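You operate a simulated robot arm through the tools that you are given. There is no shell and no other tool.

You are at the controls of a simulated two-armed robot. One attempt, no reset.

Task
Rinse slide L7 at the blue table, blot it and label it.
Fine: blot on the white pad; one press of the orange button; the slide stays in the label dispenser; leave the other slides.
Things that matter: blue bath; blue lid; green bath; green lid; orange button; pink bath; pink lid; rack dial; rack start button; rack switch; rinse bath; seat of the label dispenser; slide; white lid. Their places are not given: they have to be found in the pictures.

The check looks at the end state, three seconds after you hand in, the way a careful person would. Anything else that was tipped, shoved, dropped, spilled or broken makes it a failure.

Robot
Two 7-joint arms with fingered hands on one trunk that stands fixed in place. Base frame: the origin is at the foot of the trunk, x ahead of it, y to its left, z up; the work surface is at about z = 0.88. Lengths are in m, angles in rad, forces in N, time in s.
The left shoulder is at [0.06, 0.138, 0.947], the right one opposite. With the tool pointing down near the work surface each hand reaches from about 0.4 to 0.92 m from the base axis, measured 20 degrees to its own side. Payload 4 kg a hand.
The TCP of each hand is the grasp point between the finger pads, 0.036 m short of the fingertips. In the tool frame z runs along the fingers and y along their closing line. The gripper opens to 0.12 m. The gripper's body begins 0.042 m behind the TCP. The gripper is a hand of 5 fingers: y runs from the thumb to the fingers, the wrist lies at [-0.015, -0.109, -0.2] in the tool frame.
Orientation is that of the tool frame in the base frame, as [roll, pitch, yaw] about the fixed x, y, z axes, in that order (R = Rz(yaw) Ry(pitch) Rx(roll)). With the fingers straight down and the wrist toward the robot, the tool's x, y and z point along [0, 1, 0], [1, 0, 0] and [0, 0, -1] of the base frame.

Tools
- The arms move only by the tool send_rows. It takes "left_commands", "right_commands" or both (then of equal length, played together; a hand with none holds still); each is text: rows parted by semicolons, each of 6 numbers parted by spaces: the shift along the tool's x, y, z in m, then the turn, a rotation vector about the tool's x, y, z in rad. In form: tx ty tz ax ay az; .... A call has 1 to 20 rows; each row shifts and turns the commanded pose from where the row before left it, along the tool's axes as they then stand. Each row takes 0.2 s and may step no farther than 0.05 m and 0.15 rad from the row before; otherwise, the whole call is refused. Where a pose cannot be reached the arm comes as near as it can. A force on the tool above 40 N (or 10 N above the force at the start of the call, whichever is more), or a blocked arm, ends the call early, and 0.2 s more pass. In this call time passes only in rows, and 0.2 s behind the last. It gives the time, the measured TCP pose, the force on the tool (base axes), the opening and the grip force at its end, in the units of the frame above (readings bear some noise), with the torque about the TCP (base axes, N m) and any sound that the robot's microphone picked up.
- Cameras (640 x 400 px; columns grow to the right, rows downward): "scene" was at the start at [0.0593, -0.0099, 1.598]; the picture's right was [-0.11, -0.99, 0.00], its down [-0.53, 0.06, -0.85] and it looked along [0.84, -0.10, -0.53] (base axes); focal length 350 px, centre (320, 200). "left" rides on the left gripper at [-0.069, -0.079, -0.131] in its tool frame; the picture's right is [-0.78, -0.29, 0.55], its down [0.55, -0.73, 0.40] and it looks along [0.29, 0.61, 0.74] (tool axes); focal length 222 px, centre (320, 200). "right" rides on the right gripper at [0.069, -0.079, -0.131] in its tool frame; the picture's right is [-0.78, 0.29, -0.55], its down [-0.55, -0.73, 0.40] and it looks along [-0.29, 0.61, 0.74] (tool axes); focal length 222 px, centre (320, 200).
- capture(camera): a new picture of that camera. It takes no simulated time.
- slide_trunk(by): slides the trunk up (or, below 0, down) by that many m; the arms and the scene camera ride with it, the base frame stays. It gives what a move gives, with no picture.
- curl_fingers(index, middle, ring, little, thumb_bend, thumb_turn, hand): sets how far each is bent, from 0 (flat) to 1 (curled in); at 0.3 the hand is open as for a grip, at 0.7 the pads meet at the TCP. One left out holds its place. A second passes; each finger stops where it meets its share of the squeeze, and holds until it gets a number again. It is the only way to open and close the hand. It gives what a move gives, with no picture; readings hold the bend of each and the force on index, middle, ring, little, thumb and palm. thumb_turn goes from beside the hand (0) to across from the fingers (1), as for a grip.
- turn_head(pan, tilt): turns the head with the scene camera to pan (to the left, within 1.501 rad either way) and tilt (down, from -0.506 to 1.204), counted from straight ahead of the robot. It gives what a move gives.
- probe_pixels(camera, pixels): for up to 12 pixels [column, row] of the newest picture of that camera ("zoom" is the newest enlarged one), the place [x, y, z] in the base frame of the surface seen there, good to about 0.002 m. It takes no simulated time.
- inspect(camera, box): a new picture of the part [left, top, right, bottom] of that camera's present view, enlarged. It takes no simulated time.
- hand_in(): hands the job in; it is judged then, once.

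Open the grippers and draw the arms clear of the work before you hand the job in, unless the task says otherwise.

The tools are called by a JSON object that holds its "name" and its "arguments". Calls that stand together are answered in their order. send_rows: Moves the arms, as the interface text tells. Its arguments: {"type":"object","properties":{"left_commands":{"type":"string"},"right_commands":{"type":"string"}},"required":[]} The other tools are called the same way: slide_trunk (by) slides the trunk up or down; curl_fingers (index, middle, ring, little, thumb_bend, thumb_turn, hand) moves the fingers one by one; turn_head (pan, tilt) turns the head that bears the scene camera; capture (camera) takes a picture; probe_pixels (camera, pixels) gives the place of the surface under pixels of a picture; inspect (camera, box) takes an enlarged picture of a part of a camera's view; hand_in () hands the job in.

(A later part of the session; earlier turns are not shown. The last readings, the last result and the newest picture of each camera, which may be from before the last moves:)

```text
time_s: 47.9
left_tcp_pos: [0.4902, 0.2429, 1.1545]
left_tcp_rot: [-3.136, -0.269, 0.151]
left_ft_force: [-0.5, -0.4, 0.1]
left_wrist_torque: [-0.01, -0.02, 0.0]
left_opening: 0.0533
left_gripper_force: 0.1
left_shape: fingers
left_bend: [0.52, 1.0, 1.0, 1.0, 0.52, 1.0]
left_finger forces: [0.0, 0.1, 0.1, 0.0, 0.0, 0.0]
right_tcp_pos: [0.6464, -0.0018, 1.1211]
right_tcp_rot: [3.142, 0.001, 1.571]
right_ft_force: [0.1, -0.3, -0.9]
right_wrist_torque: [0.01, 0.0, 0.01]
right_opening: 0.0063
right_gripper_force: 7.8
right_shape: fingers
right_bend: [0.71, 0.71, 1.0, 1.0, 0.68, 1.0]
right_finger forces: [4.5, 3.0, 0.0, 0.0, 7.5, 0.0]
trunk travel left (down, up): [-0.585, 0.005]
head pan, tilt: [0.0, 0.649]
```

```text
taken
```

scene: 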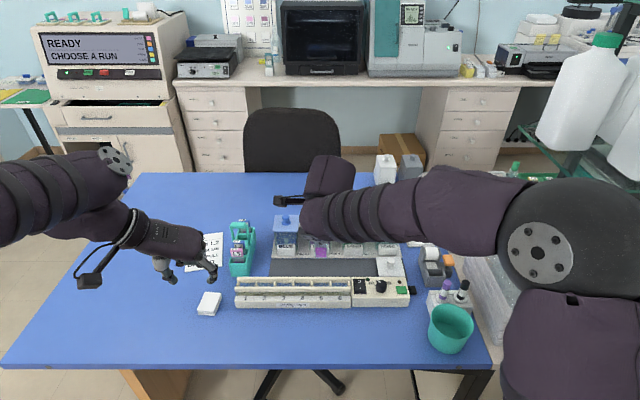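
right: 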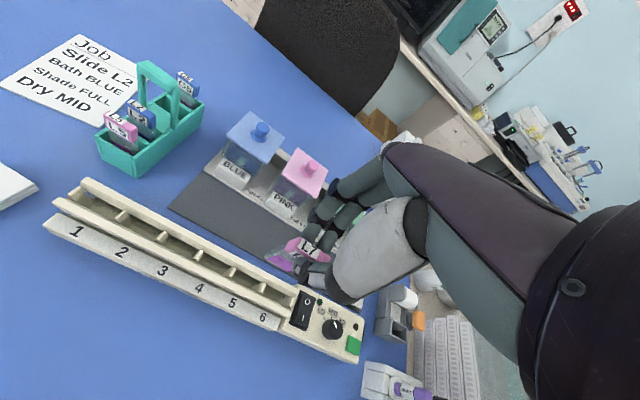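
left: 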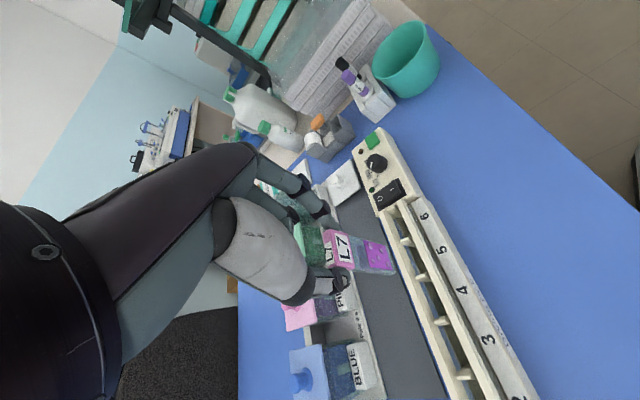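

L7 is lifted out of the rack with a steady grip. I check the slide's lean and position in the hand.

{"name": "inspect", "arguments": {"camera": "right", "box": [250, 200, 350, 290]}}

{"name": "inspect", "arguments": {"camera": "scene", "box": [300, 220, 345, 270]}}

{"name": "probe_pixels", "arguments": {"camera": "zoom", "pixels": [[260, 250], [300, 250], [340, 250], [260, 290], [300, 290], [340, 290], [300, 230], [260, 210], [340, 210], [300, 310], [290, 200], [250, 180]]}}

```text
4.44 times, centred on (300, 245) of right
```

zoom: 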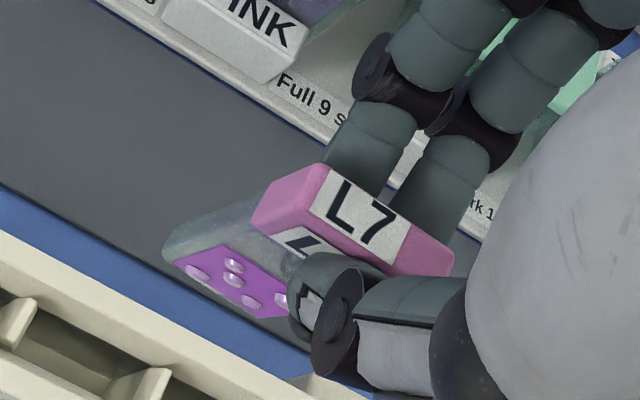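

```text
8.00 times, centred on (322, 245) of scene
```

zoom: 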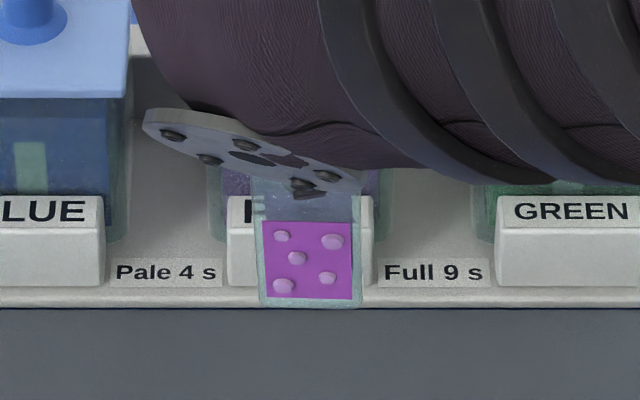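

```text
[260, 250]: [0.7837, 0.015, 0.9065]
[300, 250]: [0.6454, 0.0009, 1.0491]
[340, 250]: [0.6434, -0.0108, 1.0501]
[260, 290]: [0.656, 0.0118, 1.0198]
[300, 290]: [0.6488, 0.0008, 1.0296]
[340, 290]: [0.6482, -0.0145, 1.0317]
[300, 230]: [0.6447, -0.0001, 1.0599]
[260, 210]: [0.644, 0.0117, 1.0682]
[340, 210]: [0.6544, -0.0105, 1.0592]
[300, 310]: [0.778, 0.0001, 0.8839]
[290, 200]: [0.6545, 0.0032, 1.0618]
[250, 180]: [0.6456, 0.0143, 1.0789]
```

The slide seems to lean a few degrees with its bottom forward (front face x 0.6447 at z 1.06, 0.6485 at z 1.03). I look at it from the left hand's camera for a side view.

{"name": "capture", "arguments": {"camera": "left"}}

{"name": "inspect", "arguments": {"camera": "left", "box": [240, 110, 360, 210]}}

```text
taken
```

left: 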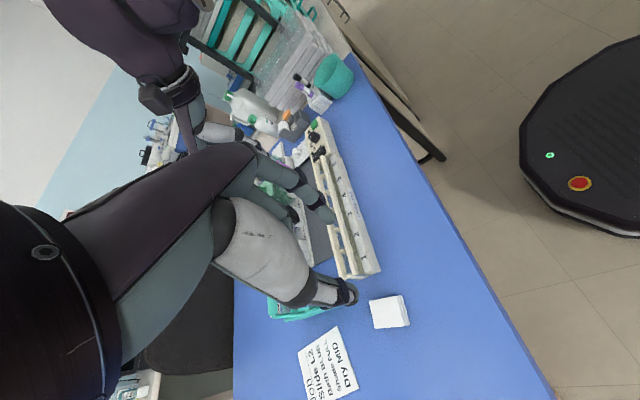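

```text
4.00 times, centred on (300, 160) of left
```

zoom: 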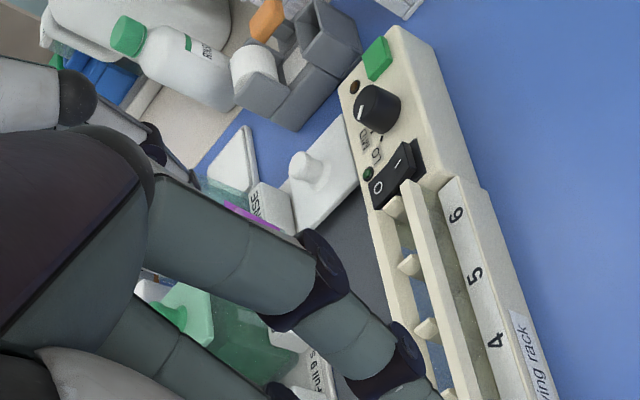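

The left fingers block that view. I raise and tilt the left hand into a better side-viewing post (TCP ≈(0.55,0.25,1.40)), well away from the right arm.

{"name": "send_rows", "arguments": {"left_commands": "0.0206 0.0004 -0.0367 0 0 0;0.0206 0.0004 -0.0367 0 0 0;0.0206 0.0004 -0.0367 0 0 0;0.0206 0.0004 -0.0367 0 0 0;0.0206 0.0004 -0.0367 0 0 0;0.0206 0.0004 -0.0367 0 0 0;0 0 0 0 0.133 0;0 0 0 0 0.133 0;0 0 0 0 0.133 0;0 0 0 0 0 0"}}

{"name": "capture", "arguments": {"camera": "left"}}

```text
time_s: 50.1
left_tcp_pos: [0.5523, 0.2501, 1.3998]
left_tcp_rot: [-3.135, -0.667, 0.148]
left_ft_force: [-0.5, -1.8, -0.3]
left_wrist_torque: [0.0, -0.03, -0.02]
left_opening: 0.0533
left_gripper_force: 0.0
left_shape: fingers
left_bend: [0.52, 1.0, 1.0, 1.0, 0.52, 1.0]
left_finger forces: [0.1, 0.1, 0.0, 0.0, 0.1, 0.0]
right_tcp_pos: [0.6484, -0.0032, 1.1221]
right_tcp_rot: [-3.141, 0.002, 1.571]
right_ft_force: [0.6, 0.3, -0.6]
right_wrist_torque: [-0.01, 0.03, -0.03]
right_opening: 0.0065
right_gripper_force: 7.1
right_shape: fingers
right_bend: [0.71, 0.71, 1.0, 1.0, 0.68, 1.0]
right_finger forces: [4.4, 3.1, 0.1, 0.0, 7.6, 0.1]
trunk travel left (down, up): [-0.585, 0.005]
head pan, tilt: [0.0, 0.649]
```

```text
taken
```

left: 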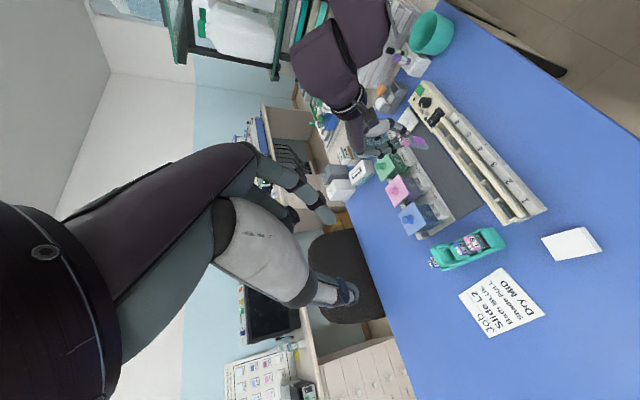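

Excellent: the left camera now sees the whole work area from the side. I zoom on the held slide at (410,142).

{"name": "inspect", "arguments": {"camera": "left", "box": [370, 100, 450, 180]}}

{"name": "probe_pixels", "arguments": {"camera": "zoom", "pixels": [[320, 170], [310, 150], [390, 215], [350, 205], [430, 215], [400, 200], [280, 190], [300, 215], [260, 120], [330, 200], [420, 230], [380, 190]]}}

```text
5.00 times, centred on (410, 140) of left
```

zoom: 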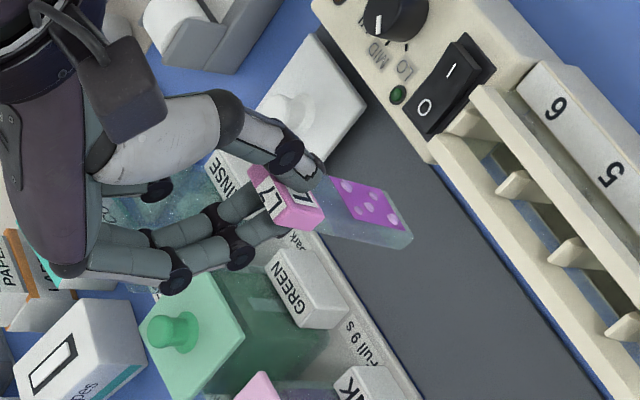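

```text
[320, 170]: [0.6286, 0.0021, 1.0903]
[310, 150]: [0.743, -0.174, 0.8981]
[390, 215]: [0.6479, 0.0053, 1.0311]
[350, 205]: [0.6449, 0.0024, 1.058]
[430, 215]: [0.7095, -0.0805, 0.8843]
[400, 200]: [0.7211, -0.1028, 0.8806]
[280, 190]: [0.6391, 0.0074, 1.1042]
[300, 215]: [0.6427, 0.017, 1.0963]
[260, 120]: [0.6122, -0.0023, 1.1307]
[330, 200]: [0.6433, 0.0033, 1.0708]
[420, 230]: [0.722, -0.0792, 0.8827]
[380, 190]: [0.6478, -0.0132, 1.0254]
```

The side view shows a ~6.6° lean (bottom forward), harmless for dipping. I carry the slide at a safe height (z≈1.15) to above the rinse bath.

{"name": "send_rows", "arguments": {"right_commands": "0 0 -0.03 0 0 0;-0.0281 0.0265 0 0 0 0;-0.0281 0.0265 0 0 0 0;-0.0281 0.0265 0 0 0 0;-0.0281 0.0265 0 0 0 0;-0.0281 0.0265 0 0 0 0;-0.0281 0.0265 0 0 0 0;-0.0281 0.0265 0 0 0 0;0 0 0 0 0 0"}}

{"name": "capture", "arguments": {"camera": "left"}}

{"name": "inspect", "arguments": {"camera": "left", "box": [330, 100, 430, 190]}}

{"name": "capture", "arguments": {"camera": "right"}}

{"name": "capture", "arguments": {"camera": "scene"}}

```text
time_s: 52.1
left_tcp_pos: [0.5503, 0.2497, 1.4011]
left_tcp_rot: [-3.137, -0.669, 0.151]
left_ft_force: [0.4, -1.1, -0.4]
left_wrist_torque: [-0.01, -0.02, 0.0]
left_opening: 0.0536
left_gripper_force: 0.0
left_shape: fingers
left_bend: [0.52, 1.0, 1.0, 1.0, 0.52, 1.0]
left_finger forces: [0.0, 0.1, 0.0, 0.1, 0.0, 0.0]
right_tcp_pos: [0.8323, -0.1993, 1.1535]
right_tcp_rot: [-3.141, 0.0, 1.572]
right_ft_force: [0.6, 0.2, -0.1]
right_wrist_torque: [-0.03, 0.02, -0.05]
right_opening: 0.0064
right_gripper_force: 7.4
right_shape: fingers
right_bend: [0.71, 0.71, 1.0, 1.0, 0.68, 1.0]
right_finger forces: [4.4, 3.1, 0.0, 0.0, 7.5, 0.0]
trunk travel left (down, up): [-0.585, 0.005]
head pan, tilt: [0.0, 0.649]
```

```text
taken
```

left: 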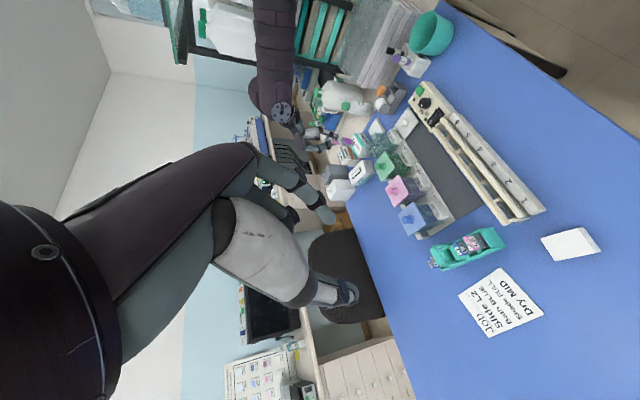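

```text
4.44 times, centred on (380, 145) of left
```

zoom: 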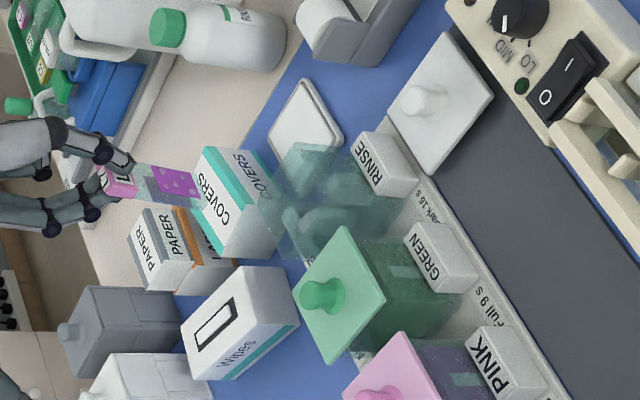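

```text
taken
```

right: 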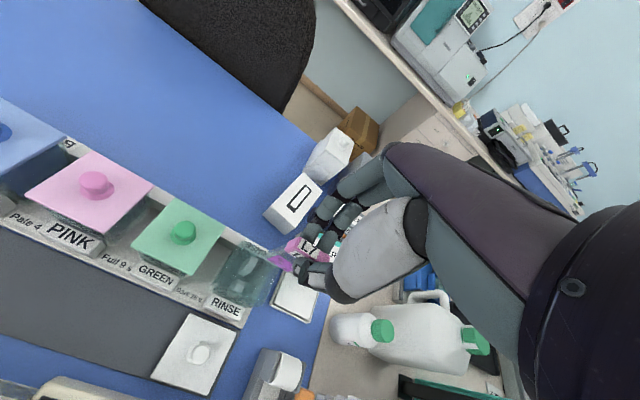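

```text
taken
```

scene: 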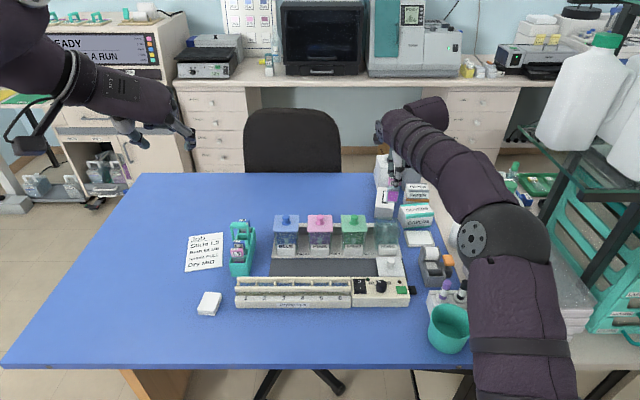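

From here I can compare the two white pad candidates: the layered stack at (570,243) and the framed one at about (378,127). I zoom on both, and on the bath.

{"name": "inspect", "arguments": {"camera": "left", "box": [530, 215, 610, 270]}}

{"name": "inspect", "arguments": {"camera": "left", "box": [375, 105, 420, 150]}}

{"name": "inspect", "arguments": {"camera": "scene", "box": [190, 285, 230, 320]}}

{"name": "inspect", "arguments": {"camera": "scene", "box": [370, 210, 440, 290]}}

{"name": "inspect", "arguments": {"camera": "right", "box": [210, 230, 310, 330]}}

```text
7.27 times, centred on (570, 242) of left
```

zoom: 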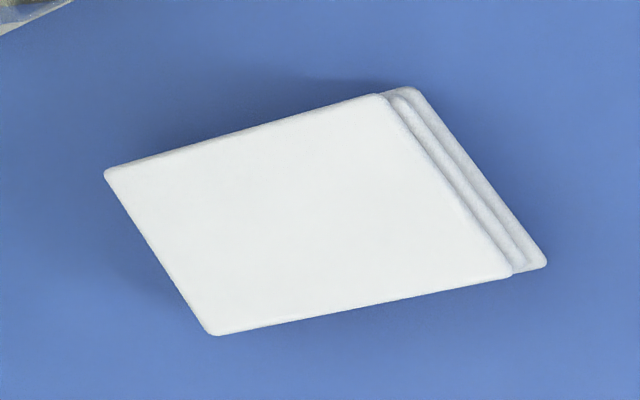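

```text
8.89 times, centred on (398, 128) of left
```

zoom: 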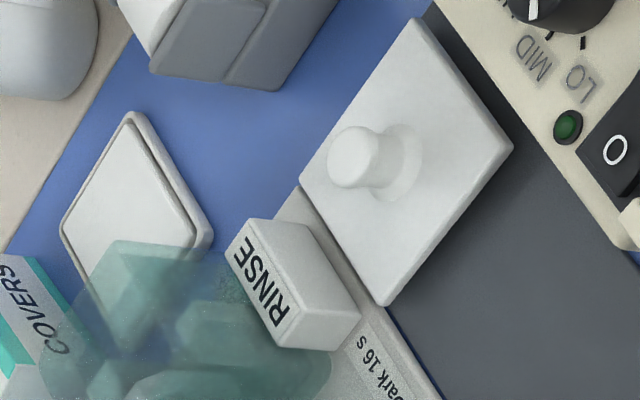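

```text
11.43 times, centred on (210, 302) of scene
```

zoom: 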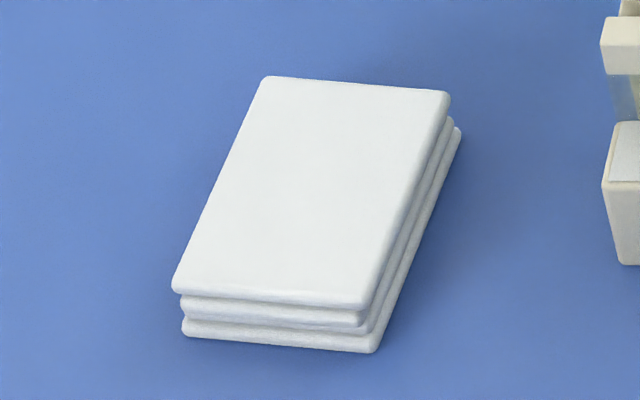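

```text
5.00 times, centred on (405, 250) of scene
```

zoom: 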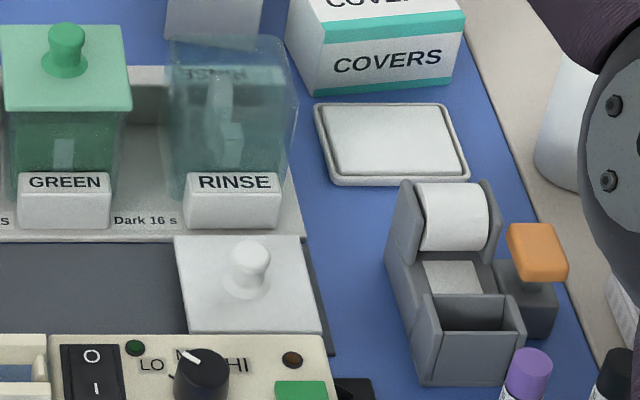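

```text
4.00 times, centred on (260, 280) of right
```

zoom: 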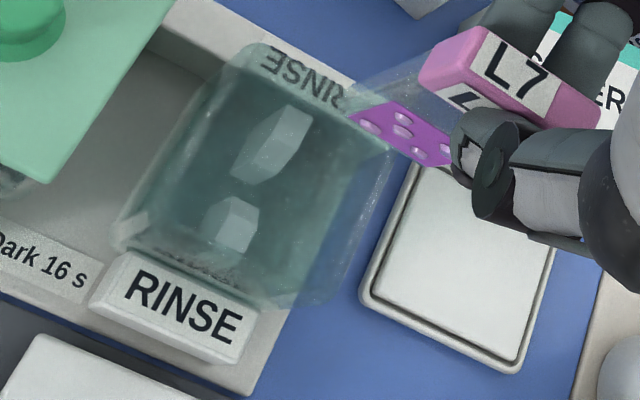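

The framed pad beside the rinse bath and dispenser is the blotting pad; the askew stack at left is loose sheets. I lower the slide to just above the bath's rim (TCP z≈1.09) and check alignment.

{"name": "send_rows", "arguments": {"right_commands": "0 0.001 0.02 0 0 0;0 0 0.02 0 0 0;0 0 0.02 0 0 0;0 0 0 0 0 0"}}

{"name": "inspect", "arguments": {"camera": "left", "box": [340, 105, 420, 175]}}

{"name": "inspect", "arguments": {"camera": "right", "box": [230, 220, 330, 320]}}

{"name": "inspect", "arguments": {"camera": "scene", "box": [360, 190, 420, 260]}}

```text
time_s: 53.1
left_tcp_pos: [0.5515, 0.249, 1.4008]
left_tcp_rot: [-3.134, -0.667, 0.148]
left_ft_force: [-0.6, -0.2, 0.0]
left_wrist_torque: [0.01, 0.01, 0.03]
left_opening: 0.0534
left_gripper_force: 0.0
left_shape: fingers
left_bend: [0.52, 1.0, 1.0, 1.0, 0.52, 1.0]
left_finger forces: [0.0, 0.0, 0.0, 0.0, 0.0, 0.0]
right_tcp_pos: [0.8325, -0.1994, 1.0931]
right_tcp_rot: [3.139, 0.001, 1.571]
right_ft_force: [-1.6, -0.1, -0.5]
right_wrist_torque: [-0.01, 0.02, -0.03]
right_opening: 0.0066
right_gripper_force: 7.8
right_shape: fingers
right_bend: [0.71, 0.71, 1.0, 1.0, 0.68, 1.0]
right_finger forces: [4.3, 3.0, 0.0, 0.0, 7.5, 0.0]
trunk travel left (down, up): [-0.585, 0.005]
head pan, tilt: [0.0, 0.649]
```

```text
5.71 times, centred on (380, 140) of left
```

zoom: 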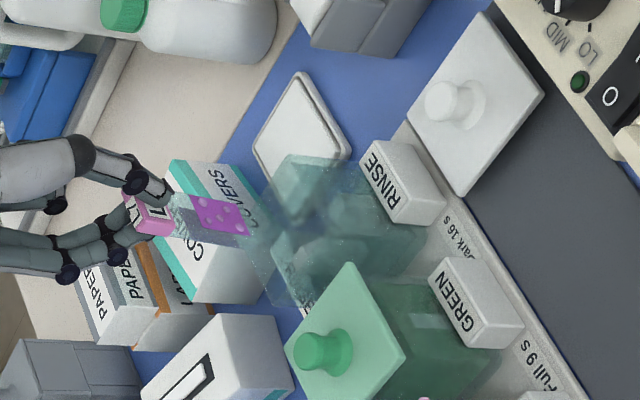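

```text
4.00 times, centred on (280, 270) of right
```

zoom: 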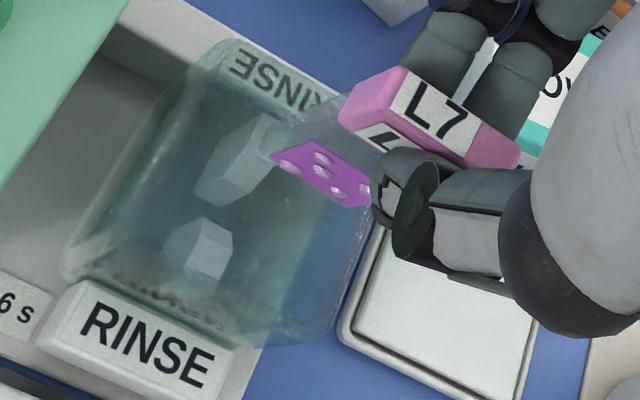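

```text
5.71 times, centred on (390, 225) of scene
```

zoom: 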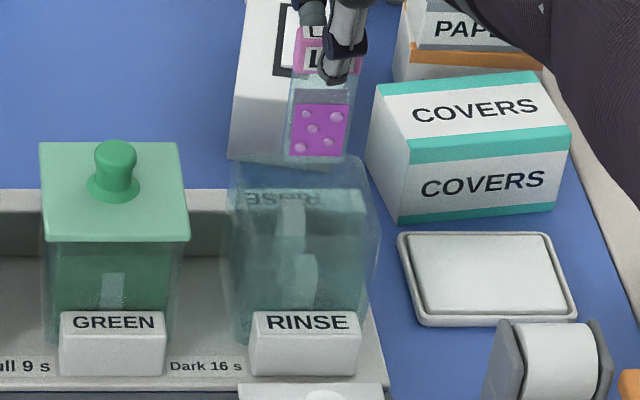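

In the scene view the slide lines up laterally with the bath's centre ribs. I probe the slide's lower front and the bath walls once more for the x alignment.

{"name": "probe_pixels", "arguments": {"camera": "zoom", "pixels": [[318, 150], [300, 120], [340, 120], [318, 108], [290, 215], [303, 270], [240, 250], [370, 230], [300, 165], [232, 200], [300, 300], [360, 170]]}}

{"name": "inspect", "arguments": {"camera": "right", "box": [230, 220, 330, 320]}}

{"name": "probe_pixels", "arguments": {"camera": "zoom", "pixels": [[300, 165], [350, 190], [230, 55], [345, 100], [80, 270], [310, 340], [240, 160], [210, 240], [150, 150], [270, 280], [330, 200], [200, 60]]}}

```text
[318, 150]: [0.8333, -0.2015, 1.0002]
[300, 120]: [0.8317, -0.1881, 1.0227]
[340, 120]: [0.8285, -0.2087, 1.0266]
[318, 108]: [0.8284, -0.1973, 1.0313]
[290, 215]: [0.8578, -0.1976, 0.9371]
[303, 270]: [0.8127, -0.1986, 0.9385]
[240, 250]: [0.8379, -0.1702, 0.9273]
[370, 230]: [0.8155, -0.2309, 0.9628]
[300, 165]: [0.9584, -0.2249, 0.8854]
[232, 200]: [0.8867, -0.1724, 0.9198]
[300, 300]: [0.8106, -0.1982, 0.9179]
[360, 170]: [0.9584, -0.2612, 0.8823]
```

```text
4.00 times, centred on (280, 270) of right
```

zoom: 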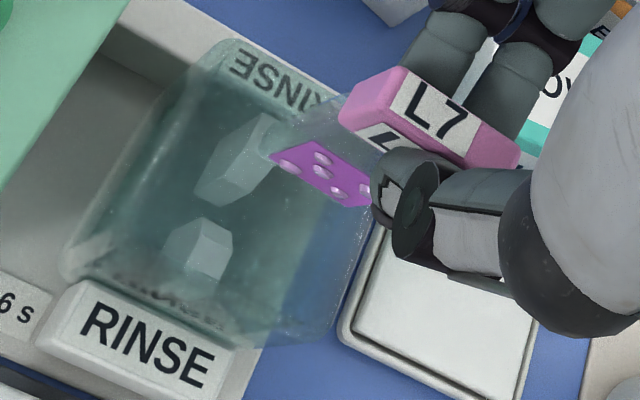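

```text
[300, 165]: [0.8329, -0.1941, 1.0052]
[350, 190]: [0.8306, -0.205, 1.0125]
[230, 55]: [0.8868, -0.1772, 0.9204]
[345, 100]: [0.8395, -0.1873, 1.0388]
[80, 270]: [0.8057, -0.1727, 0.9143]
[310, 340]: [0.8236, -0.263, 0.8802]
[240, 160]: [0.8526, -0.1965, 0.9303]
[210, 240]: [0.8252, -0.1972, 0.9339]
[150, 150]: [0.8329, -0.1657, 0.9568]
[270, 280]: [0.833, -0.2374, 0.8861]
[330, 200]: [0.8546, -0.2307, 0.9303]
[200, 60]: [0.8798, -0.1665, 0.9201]
```

Slide front at the bottom is x≈0.834, and the clear gap between the ribs is x 0.825–0.853, so I shift 3 mm forward and lower into the bath in steps, tips staying above the rim.

{"name": "send_rows", "arguments": {"right_commands": "0 0.003 0.012 0 0 0;0 0 0.018 0 0 0;0 0 0.018 0 0 0;0 0 0 0 0 0"}}

{"name": "inspect", "arguments": {"camera": "right", "box": [240, 210, 340, 310]}}

{"name": "inspect", "arguments": {"camera": "scene", "box": [360, 195, 420, 265]}}

{"name": "inspect", "arguments": {"camera": "left", "box": [350, 110, 420, 170]}}

```text
time_s: 54.1
left_tcp_pos: [0.5515, 0.2499, 1.3987]
left_tcp_rot: [-3.134, -0.67, 0.146]
left_ft_force: [0.1, 0.8, 0.1]
left_wrist_torque: [0.0, -0.02, -0.01]
left_opening: 0.0532
left_gripper_force: 0.0
left_shape: fingers
left_bend: [0.52, 1.0, 1.0, 1.0, 0.52, 1.0]
left_finger forces: [0.0, 0.0, 0.0, 0.1, 0.0, 0.1]
right_tcp_pos: [0.8345, -0.1993, 1.0442]
right_tcp_rot: [-3.14, 0.0, 1.571]
right_ft_force: [0.3, 0.1, -1.0]
right_wrist_torque: [0.02, -0.02, -0.02]
right_opening: 0.0066
right_gripper_force: 7.4
right_shape: fingers
right_bend: [0.71, 0.71, 1.0, 1.0, 0.68, 1.0]
right_finger forces: [4.1, 2.9, 0.0, 0.0, 7.4, 0.0]
trunk travel left (down, up): [-0.585, 0.005]
head pan, tilt: [0.0, 0.649]
```

```text
4.00 times, centred on (290, 260) of right
```

zoom: 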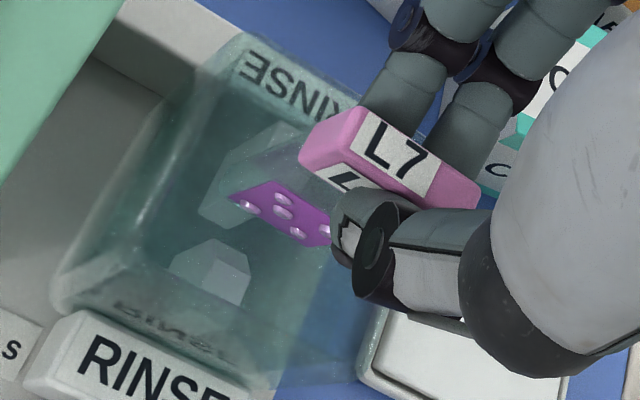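

```text
5.71 times, centred on (390, 230) of scene
```

zoom: 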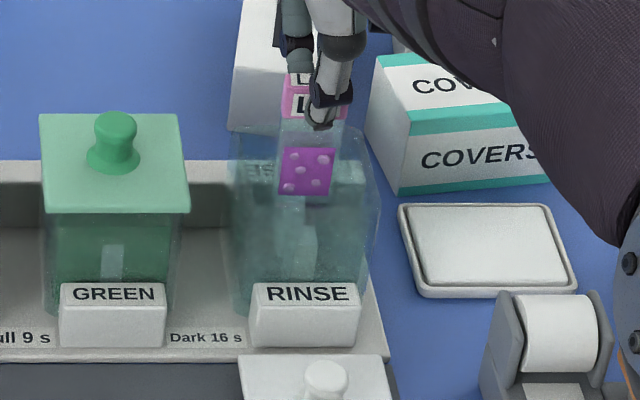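

```text
6.67 times, centred on (385, 140) of left
```

zoom: 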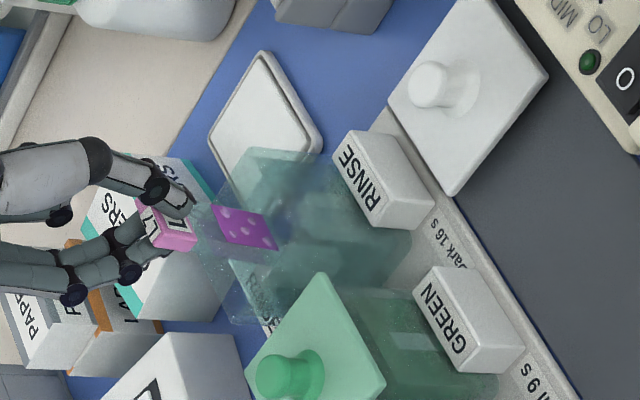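

The slide is entering cleanly between the walls. I lower a further 3 cm and check the fingertips against the rim.

{"name": "send_rows", "arguments": {"right_commands": "0 0.001 0.011 0 0 0;0 0 0.011 0 0 0;0 0 0.01 0 0 0;0 0 0 0 0 0"}}

{"name": "inspect", "arguments": {"camera": "right", "box": [240, 200, 340, 300]}}

{"name": "inspect", "arguments": {"camera": "scene", "box": [365, 205, 415, 260]}}

{"name": "inspect", "arguments": {"camera": "left", "box": [350, 110, 420, 170]}}

```text
time_s: 55.1
left_tcp_pos: [0.5511, 0.2494, 1.3999]
left_tcp_rot: [-3.136, -0.669, 0.147]
left_ft_force: [-0.1, -0.3, -0.3]
left_wrist_torque: [0.01, 0.01, -0.02]
left_opening: 0.0536
left_gripper_force: 0.0
left_shape: fingers
left_bend: [0.52, 1.0, 1.0, 1.0, 0.52, 1.0]
left_finger forces: [0.0, 0.1, 0.1, 0.1, 0.0, 0.0]
right_tcp_pos: [0.836, -0.2004, 1.0116]
right_tcp_rot: [-3.141, 0.001, 1.571]
right_ft_force: [-0.1, -0.9, -0.5]
right_wrist_torque: [0.01, 0.02, 0.01]
right_opening: 0.0064
right_gripper_force: 7.1
right_shape: fingers
right_bend: [0.71, 0.71, 1.0, 1.0, 0.68, 1.0]
right_finger forces: [4.2, 3.0, 0.0, 0.1, 7.3, 0.0]
trunk travel left (down, up): [-0.585, 0.005]
head pan, tilt: [0.0, 0.649]
```

```text
4.00 times, centred on (290, 250) of right
```

zoom: 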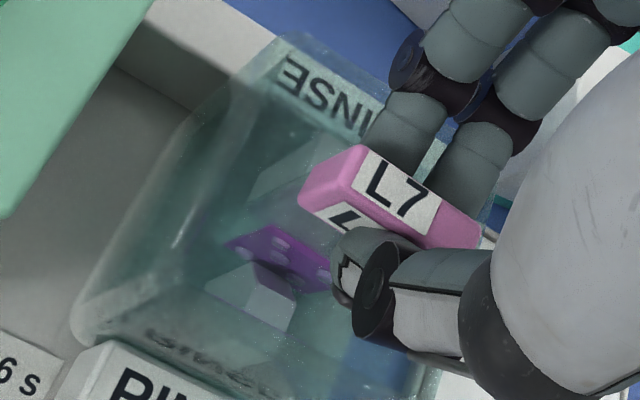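

```text
7.27 times, centred on (390, 232) of scene
```

zoom: 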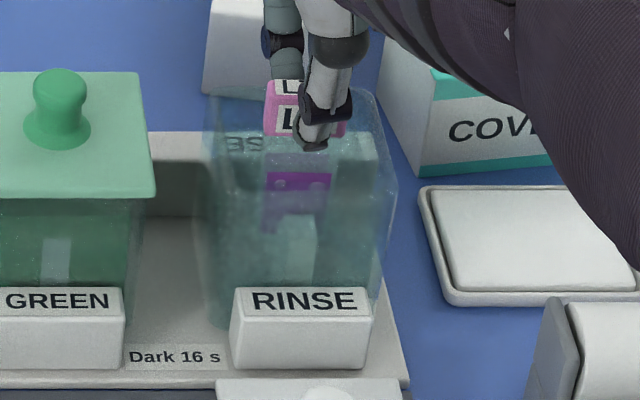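

```text
6.67 times, centred on (385, 140) of left
```

zoom: 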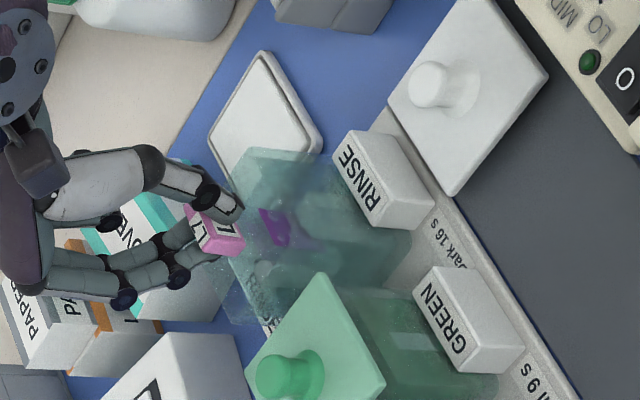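

The water line crosses the specimen (about z≈0.94 on the slide), so I need ~12–15 mm more depth. First I probe the rim height to see how far the fingers can go.

{"name": "probe_pixels", "arguments": {"camera": "zoom", "pixels": [[243, 155], [260, 152], [300, 155], [222, 310], [235, 320], [218, 290], [255, 180], [250, 240], [280, 230], [230, 270], [320, 160], [330, 240]]}}

{"name": "inspect", "arguments": {"camera": "left", "box": [365, 120, 400, 160]}}

{"name": "inspect", "arguments": {"camera": "scene", "box": [375, 210, 405, 245]}}

```text
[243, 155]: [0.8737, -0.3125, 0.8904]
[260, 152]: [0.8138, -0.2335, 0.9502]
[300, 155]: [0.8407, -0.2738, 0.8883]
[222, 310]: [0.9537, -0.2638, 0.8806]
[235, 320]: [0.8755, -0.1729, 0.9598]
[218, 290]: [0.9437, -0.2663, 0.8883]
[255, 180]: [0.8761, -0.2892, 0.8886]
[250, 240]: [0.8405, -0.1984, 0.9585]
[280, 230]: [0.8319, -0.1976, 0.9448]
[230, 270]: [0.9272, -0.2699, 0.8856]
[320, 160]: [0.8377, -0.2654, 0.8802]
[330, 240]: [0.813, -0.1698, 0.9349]
```

```text
10.00 times, centred on (382, 140) of left
```

zoom: 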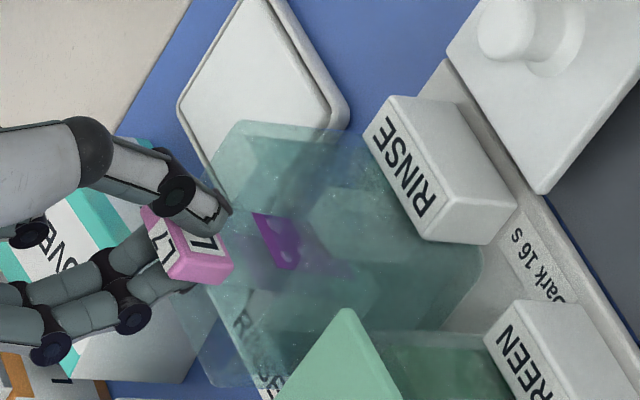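

```text
11.43 times, centred on (390, 228) of scene
```

zoom: 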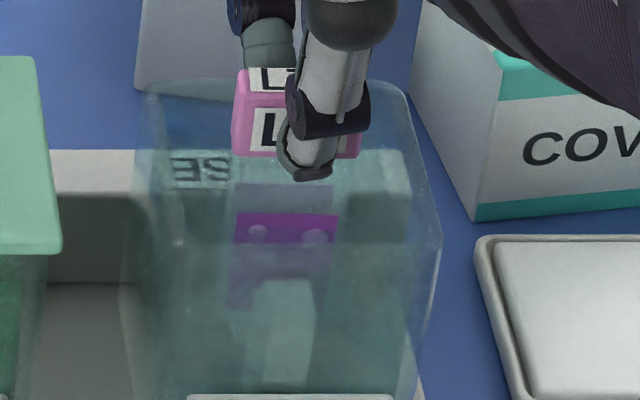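

The rim is at about z≈0.965 and the thumb tip at 0.976, so I can go ~10 mm deeper. I lower to z≈1.001, swirl gently up and down 8 mm, and hold for a few seconds.

{"name": "send_rows", "arguments": {"right_commands": "0 0 0.005 0 0 0;0 0 0.0055 0 0 0;0 0 0 0 0 0;0 0 0 0 0 0;0 0 0 0 0 0;0 0 -0.004 0 0 0;0 0 -0.004 0 0 0;0 0 0.004 0 0 0;0 0 0.004 0 0 0;0 0 0 0 0 0;0 0 0 0 0 0;0 0 -0.004 0 0 0;0 0 -0.004 0 0 0;0 0 0.004 0 0 0;0 0 0.004 0 0 0;0 0 0 0 0 0;0 0 0 0 0 0;0 0 0 0 0 0"}}

{"name": "inspect", "arguments": {"camera": "scene", "box": [375, 210, 405, 245]}}

{"name": "inspect", "arguments": {"camera": "right", "box": [240, 200, 340, 300]}}

{"name": "inspect", "arguments": {"camera": "left", "box": [365, 120, 400, 160]}}

```text
time_s: 58.9
left_tcp_pos: [0.5512, 0.2493, 1.4002]
left_tcp_rot: [-3.134, -0.669, 0.149]
left_ft_force: [-0.3, -0.8, 0.0]
left_wrist_torque: [0.0, 0.01, -0.02]
left_opening: 0.0531
left_gripper_force: 0.1
left_shape: fingers
left_bend: [0.52, 1.0, 1.0, 1.0, 0.52, 1.0]
left_finger forces: [0.0, 0.0, 0.0, 0.0, 0.1, 0.0]
right_tcp_pos: [0.8372, -0.1989, 1.002]
right_tcp_rot: [-3.141, 0.0, 1.572]
right_ft_force: [0.7, -0.8, -1.2]
right_wrist_torque: [-0.02, 0.04, 0.05]
right_opening: 0.0066
right_gripper_force: 7.1
right_shape: fingers
right_bend: [0.71, 0.71, 1.0, 1.0, 0.68, 1.0]
right_finger forces: [4.1, 3.0, 0.0, 0.1, 7.3, 0.1]
trunk travel left (down, up): [-0.585, 0.005]
head pan, tilt: [0.0, 0.649]
```

```text
11.43 times, centred on (390, 228) of scene
```

zoom: 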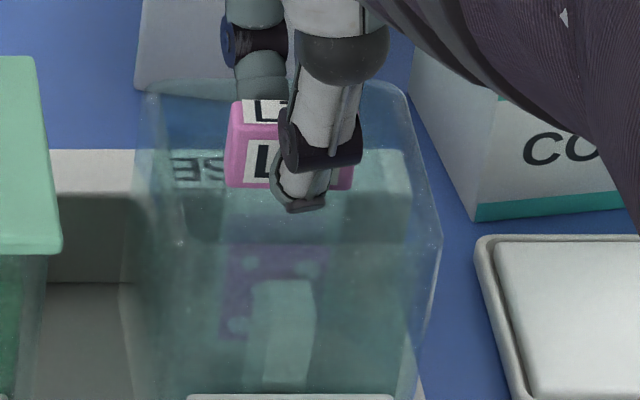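

```text
4.00 times, centred on (290, 250) of right
```

zoom: 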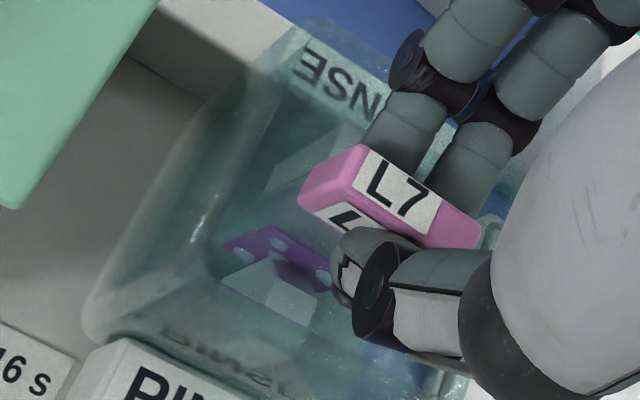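

```text
10.00 times, centred on (382, 140) of left
```

zoom: 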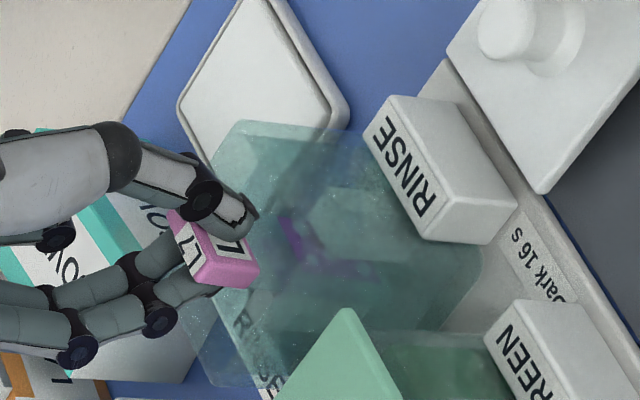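

In the side view a thin strip of the specimen still looks brighter near the water line. I lower another 3 + 3 mm watching for floor contact, then hold.

{"name": "send_rows", "arguments": {"right_commands": "0 0 0.003 0 0 0;0 0 0 0 0 0"}}

{"name": "send_rows", "arguments": {"right_commands": "0 0 0.002 0 0 0;0 0 0 0 0 0"}}

{"name": "inspect", "arguments": {"camera": "left", "box": [370, 125, 395, 155]}}

{"name": "inspect", "arguments": {"camera": "right", "box": [240, 200, 340, 300]}}

```text
time_s: 59.5
left_tcp_pos: [0.5507, 0.2489, 1.4002]
left_tcp_rot: [-3.133, -0.669, 0.147]
left_ft_force: [0.4, -0.2, 0.2]
left_wrist_torque: [0.0, 0.01, -0.02]
left_opening: 0.053
left_gripper_force: 0.0
left_shape: fingers
left_bend: [0.52, 1.0, 1.0, 1.0, 0.52, 1.0]
left_finger forces: [0.1, 0.1, 0.1, 0.0, 0.0, 0.0]
right_tcp_pos: [0.8377, -0.2009, 0.9994]
right_tcp_rot: [-3.141, 0.0, 1.57]
right_ft_force: [-0.1, 0.2, -1.4]
right_wrist_torque: [0.01, 0.01, 0.0]
right_opening: 0.0067
right_gripper_force: 7.2
right_shape: fingers
right_bend: [0.71, 0.71, 1.0, 1.0, 0.68, 1.0]
right_finger forces: [4.2, 3.0, 0.1, 0.0, 7.3, 0.0]
trunk travel left (down, up): [-0.585, 0.005]
head pan, tilt: [0.0, 0.649]
```

```text
time_s: 60.1
left_tcp_pos: [0.5514, 0.2489, 1.4006]
left_tcp_rot: [-3.135, -0.668, 0.147]
left_ft_force: [-0.1, -0.3, -1.4]
left_wrist_torque: [0.03, 0.0, -0.01]
left_opening: 0.0534
left_gripper_force: 0.0
left_shape: fingers
left_bend: [0.52, 1.0, 1.0, 1.0, 0.52, 1.0]
left_finger forces: [0.0, 0.0, 0.0, 0.0, 0.0, 0.0]
right_tcp_pos: [0.837, -0.2, 0.9969]
right_tcp_rot: [3.139, 0.002, 1.571]
right_ft_force: [-0.1, -0.5, 4.4]
right_wrist_torque: [-0.01, 0.04, -0.01]
right_opening: 0.0065
right_gripper_force: 8.3
right_shape: fingers
right_bend: [0.71, 0.71, 1.0, 1.0, 0.68, 1.0]
right_finger forces: [4.3, 3.2, 0.0, 0.0, 7.8, 0.0]
trunk travel left (down, up): [-0.585, 0.005]
head pan, tilt: [0.0, 0.649]
```

```text
13.33 times, centred on (382, 140) of left
```

zoom: 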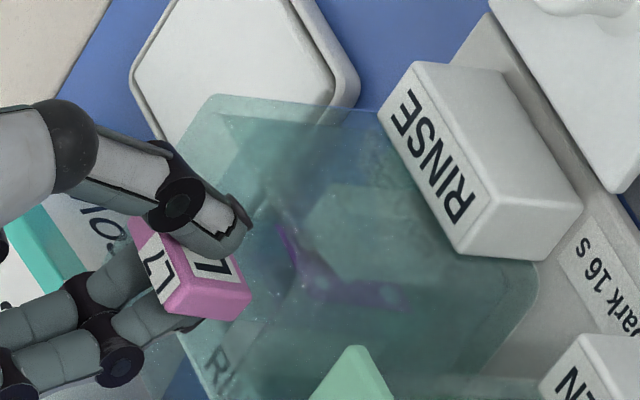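

```text
4.00 times, centred on (290, 250) of right
```

zoom: 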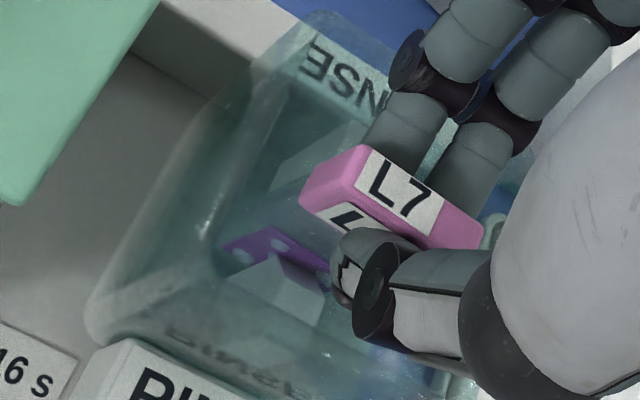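

Floor contact (4.4 N) at the deepest point; the dim part is only the front rib covering the specimen. I ease up 2 mm, hold about 3 s, then withdraw slowly straight up and pause for drips over the bath.

{"name": "send_rows", "arguments": {"right_commands": "0 0 -0.002 0 0 0;0 0 0 0 0 0;0 0 0 0 0 0;0 0 0 0 0 0;0 0 0 0 0 0;0 0 0 0 0 0;0 0 0 0 0 0;0 0 0 0 0 0;0 0 0 0 0 0;0 0 0 0 0 0;0 0 0 0 0 0;0 0 0 0 0 0;0 0 0 0 0 0;0 0 0 0 0 0"}}

{"name": "send_rows", "arguments": {"right_commands": "0 0 -0.008 0 0 0;0 0 -0.01 0 0 0;0 0 -0.01 0 0 0;0 0 -0.01 0 0 0;0 0 -0.012 0 0 0;0 0 -0.014 0 0 0;0 0 -0.016 0 0 0;0 0 -0.016 0 0 0;0 0 0 0 0 0;0 0 0 0 0 0;0 0 0 0 0 0;0 0 0 0 0 0;0 0 0 0 0 0;0 0 0 0 0 0;0 0 0 0 0 0;0 0 0 0 0 0"}}

{"name": "inspect", "arguments": {"camera": "scene", "box": [355, 180, 435, 270]}}

{"name": "inspect", "arguments": {"camera": "left", "box": [340, 100, 420, 170]}}

```text
time_s: 63.1
left_tcp_pos: [0.5509, 0.2486, 1.4015]
left_tcp_rot: [-3.133, -0.669, 0.147]
left_ft_force: [-0.8, 1.5, 1.0]
left_wrist_torque: [0.01, 0.0, -0.05]
left_opening: 0.0533
left_gripper_force: 0.1
left_shape: fingers
left_bend: [0.52, 1.0, 1.0, 1.0, 0.52, 1.0]
left_finger forces: [0.0, 0.0, 0.1, 0.1, 0.1, 0.0]
right_tcp_pos: [0.8372, -0.1998, 0.9995]
right_tcp_rot: [3.141, -0.001, 1.57]
right_ft_force: [-0.9, 0.0, -0.5]
right_wrist_torque: [0.01, 0.01, 0.01]
right_opening: 0.0065
right_gripper_force: 7.6
right_shape: fingers
right_bend: [0.71, 0.71, 1.0, 1.0, 0.68, 1.0]
right_finger forces: [4.1, 3.2, 0.1, 0.0, 7.4, 0.1]
trunk travel left (down, up): [-0.585, 0.005]
head pan, tilt: [0.0, 0.649]
```

```text
time_s: 66.5
left_tcp_pos: [0.5516, 0.2473, 1.4001]
left_tcp_rot: [-3.134, -0.668, 0.149]
left_ft_force: [0.3, 0.0, -0.3]
left_wrist_torque: [0.02, 0.02, 0.03]
left_opening: 0.053
left_gripper_force: 0.0
left_shape: fingers
left_bend: [0.52, 1.0, 1.0, 1.0, 0.52, 1.0]
left_finger forces: [0.0, 0.0, 0.0, 0.1, 0.0, 0.1]
right_tcp_pos: [0.8371, -0.199, 1.0938]
right_tcp_rot: [-3.14, 0.0, 1.571]
right_ft_force: [0.1, 0.7, -1.0]
right_wrist_torque: [0.0, -0.05, -0.01]
right_opening: 0.0064
right_gripper_force: 7.5
right_shape: fingers
right_bend: [0.71, 0.71, 1.0, 1.0, 0.68, 1.0]
right_finger forces: [4.4, 3.1, 0.0, 0.0, 7.5, 0.1]
trunk travel left (down, up): [-0.585, 0.005]
head pan, tilt: [0.0, 0.649]
```

```text
4.44 times, centred on (395, 225) of scene
```

zoom: 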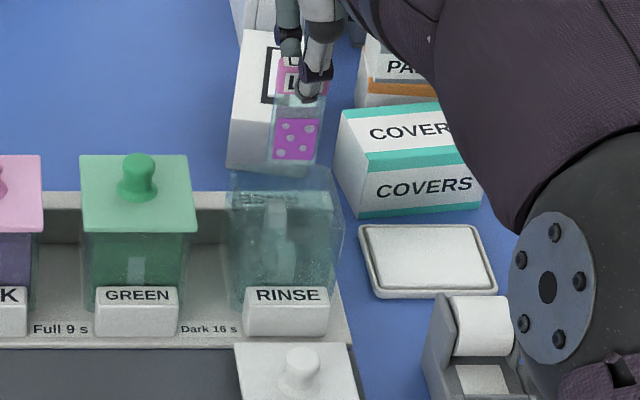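

```text
5.71 times, centred on (380, 135) of left
```

zoom: 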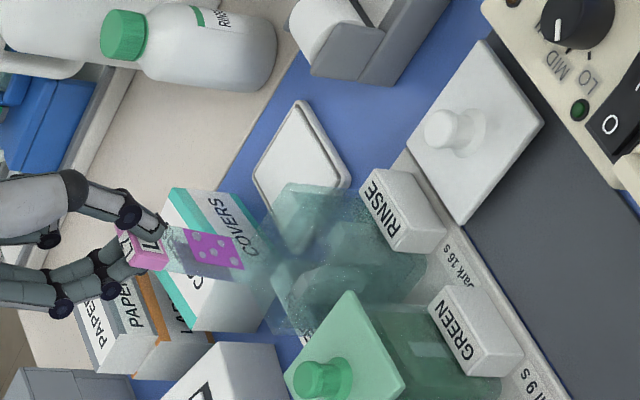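

The slide is rinsed and still held firmly. Before moving over the framed pad, I probe the COVERS box height and the elbow's surroundings.

{"name": "inspect", "arguments": {"camera": "scene", "box": [355, 180, 435, 270]}}

{"name": "probe_pixels", "arguments": {"camera": "zoom", "pixels": [[400, 125], [360, 115], [350, 150], [420, 190], [470, 150], [400, 80], [375, 245], [420, 255], [480, 270], [375, 285], [470, 230], [440, 330]]}}

{"name": "capture", "arguments": {"camera": "scene"}}

{"name": "probe_pixels", "arguments": {"camera": "scene", "pixels": [[480, 240], [500, 290], [450, 160], [560, 180], [530, 130], [590, 120], [520, 200], [600, 250], [470, 300], [440, 130]]}}

```text
4.44 times, centred on (395, 225) of scene
```

zoom: 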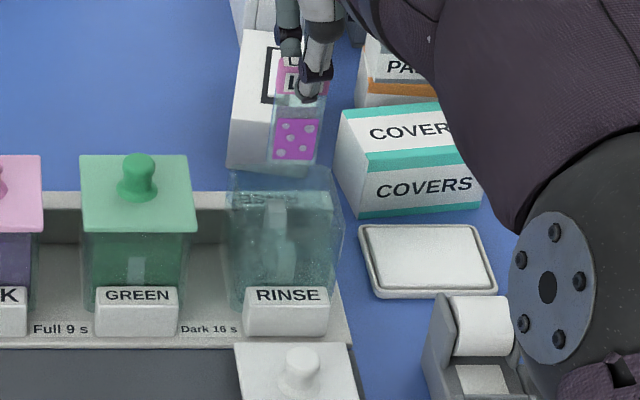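

```text
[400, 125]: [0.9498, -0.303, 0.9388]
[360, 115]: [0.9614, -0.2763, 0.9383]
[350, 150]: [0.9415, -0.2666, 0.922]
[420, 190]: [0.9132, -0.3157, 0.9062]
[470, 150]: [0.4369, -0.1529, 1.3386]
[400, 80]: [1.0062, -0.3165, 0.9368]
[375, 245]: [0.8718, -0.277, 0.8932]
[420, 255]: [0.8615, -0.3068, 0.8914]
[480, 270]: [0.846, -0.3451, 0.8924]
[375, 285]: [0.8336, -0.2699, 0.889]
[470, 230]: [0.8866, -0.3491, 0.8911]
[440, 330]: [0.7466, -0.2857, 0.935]
```

```text
taken
```

scene: 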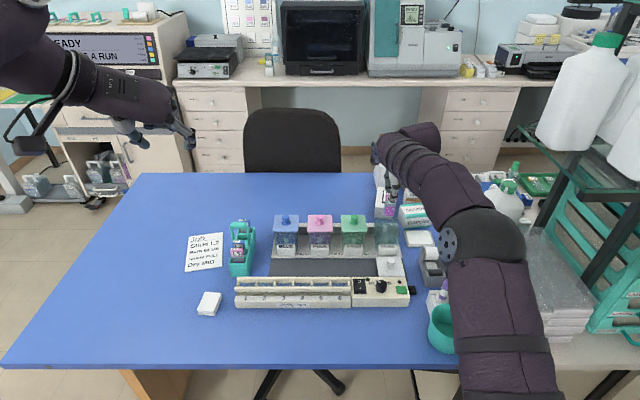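

```text
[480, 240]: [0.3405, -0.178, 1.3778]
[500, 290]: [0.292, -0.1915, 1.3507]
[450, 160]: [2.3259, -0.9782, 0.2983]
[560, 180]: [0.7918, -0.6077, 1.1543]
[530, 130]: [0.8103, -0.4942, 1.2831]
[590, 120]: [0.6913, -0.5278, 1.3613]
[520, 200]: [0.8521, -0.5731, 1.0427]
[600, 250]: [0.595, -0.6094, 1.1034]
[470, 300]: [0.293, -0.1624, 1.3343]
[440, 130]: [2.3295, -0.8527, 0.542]
```

The elbow is high and clear ((0.34,−0.18,1.37)), COVERS top is at 0.939, and the pad surface is z≈0.892 over x 0.84–0.895, y −0.272…−0.347. I move over the pad.

{"name": "send_rows", "arguments": {"right_commands": "-0.0368 0.0033 0 0 0 0;-0.0368 0.0033 0 0 0 0;-0.0369 0.0034 0 0 0 0;0 0 0.02 0 0 0;0 0 0.02 0 0 0;0 0 0 0 0 0"}}

{"name": "inspect", "arguments": {"camera": "scene", "box": [385, 185, 445, 265]}}

{"name": "inspect", "arguments": {"camera": "left", "box": [340, 80, 420, 150]}}

{"name": "inspect", "arguments": {"camera": "right", "box": [240, 200, 340, 300]}}

```text
time_s: 67.9
left_tcp_pos: [0.5517, 0.2491, 1.4009]
left_tcp_rot: [-3.135, -0.669, 0.147]
left_ft_force: [-0.7, 0.5, -0.2]
left_wrist_torque: [-0.02, -0.01, 0.03]
left_opening: 0.0532
left_gripper_force: 0.1
left_shape: fingers
left_bend: [0.52, 1.0, 1.0, 1.0, 0.52, 1.0]
left_finger forces: [0.0, 0.0, 0.1, 0.1, 0.0, 0.0]
right_tcp_pos: [0.8459, -0.3115, 1.0555]
right_tcp_rot: [-3.141, 0.0, 1.569]
right_ft_force: [-0.2, -1.2, -0.6]
right_wrist_torque: [-0.03, 0.0, -0.02]
right_opening: 0.0065
right_gripper_force: 7.6
right_shape: fingers
right_bend: [0.71, 0.71, 1.0, 1.0, 0.68, 1.0]
right_finger forces: [4.2, 3.1, 0.0, 0.0, 7.4, 0.0]
trunk travel left (down, up): [-0.585, 0.005]
head pan, tilt: [0.0, 0.649]
```

```text
5.00 times, centred on (415, 225) of scene
```

zoom: 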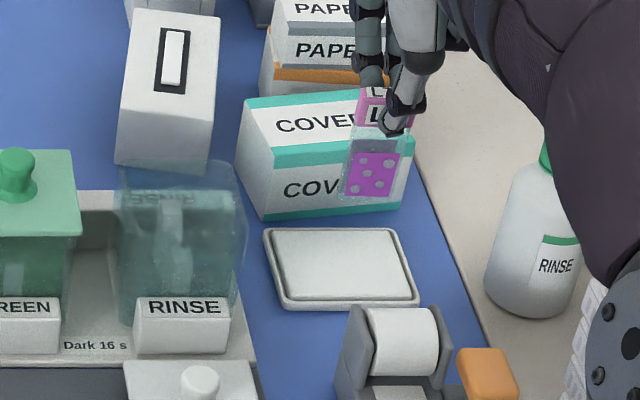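

```text
5.71 times, centred on (380, 115) of left
```

zoom: 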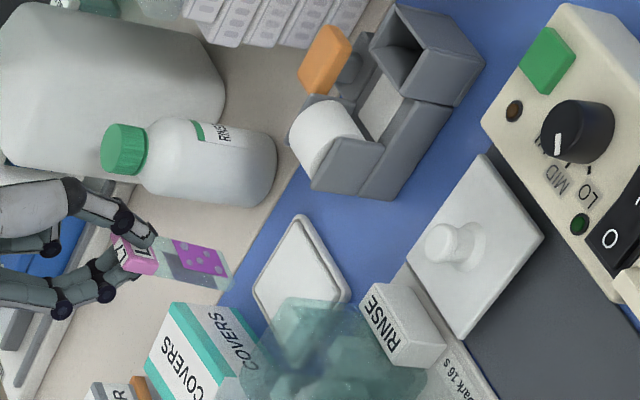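

```text
4.00 times, centred on (290, 250) of right
```

zoom: 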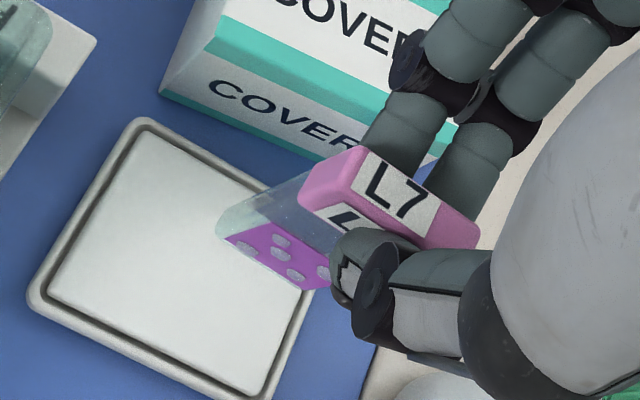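

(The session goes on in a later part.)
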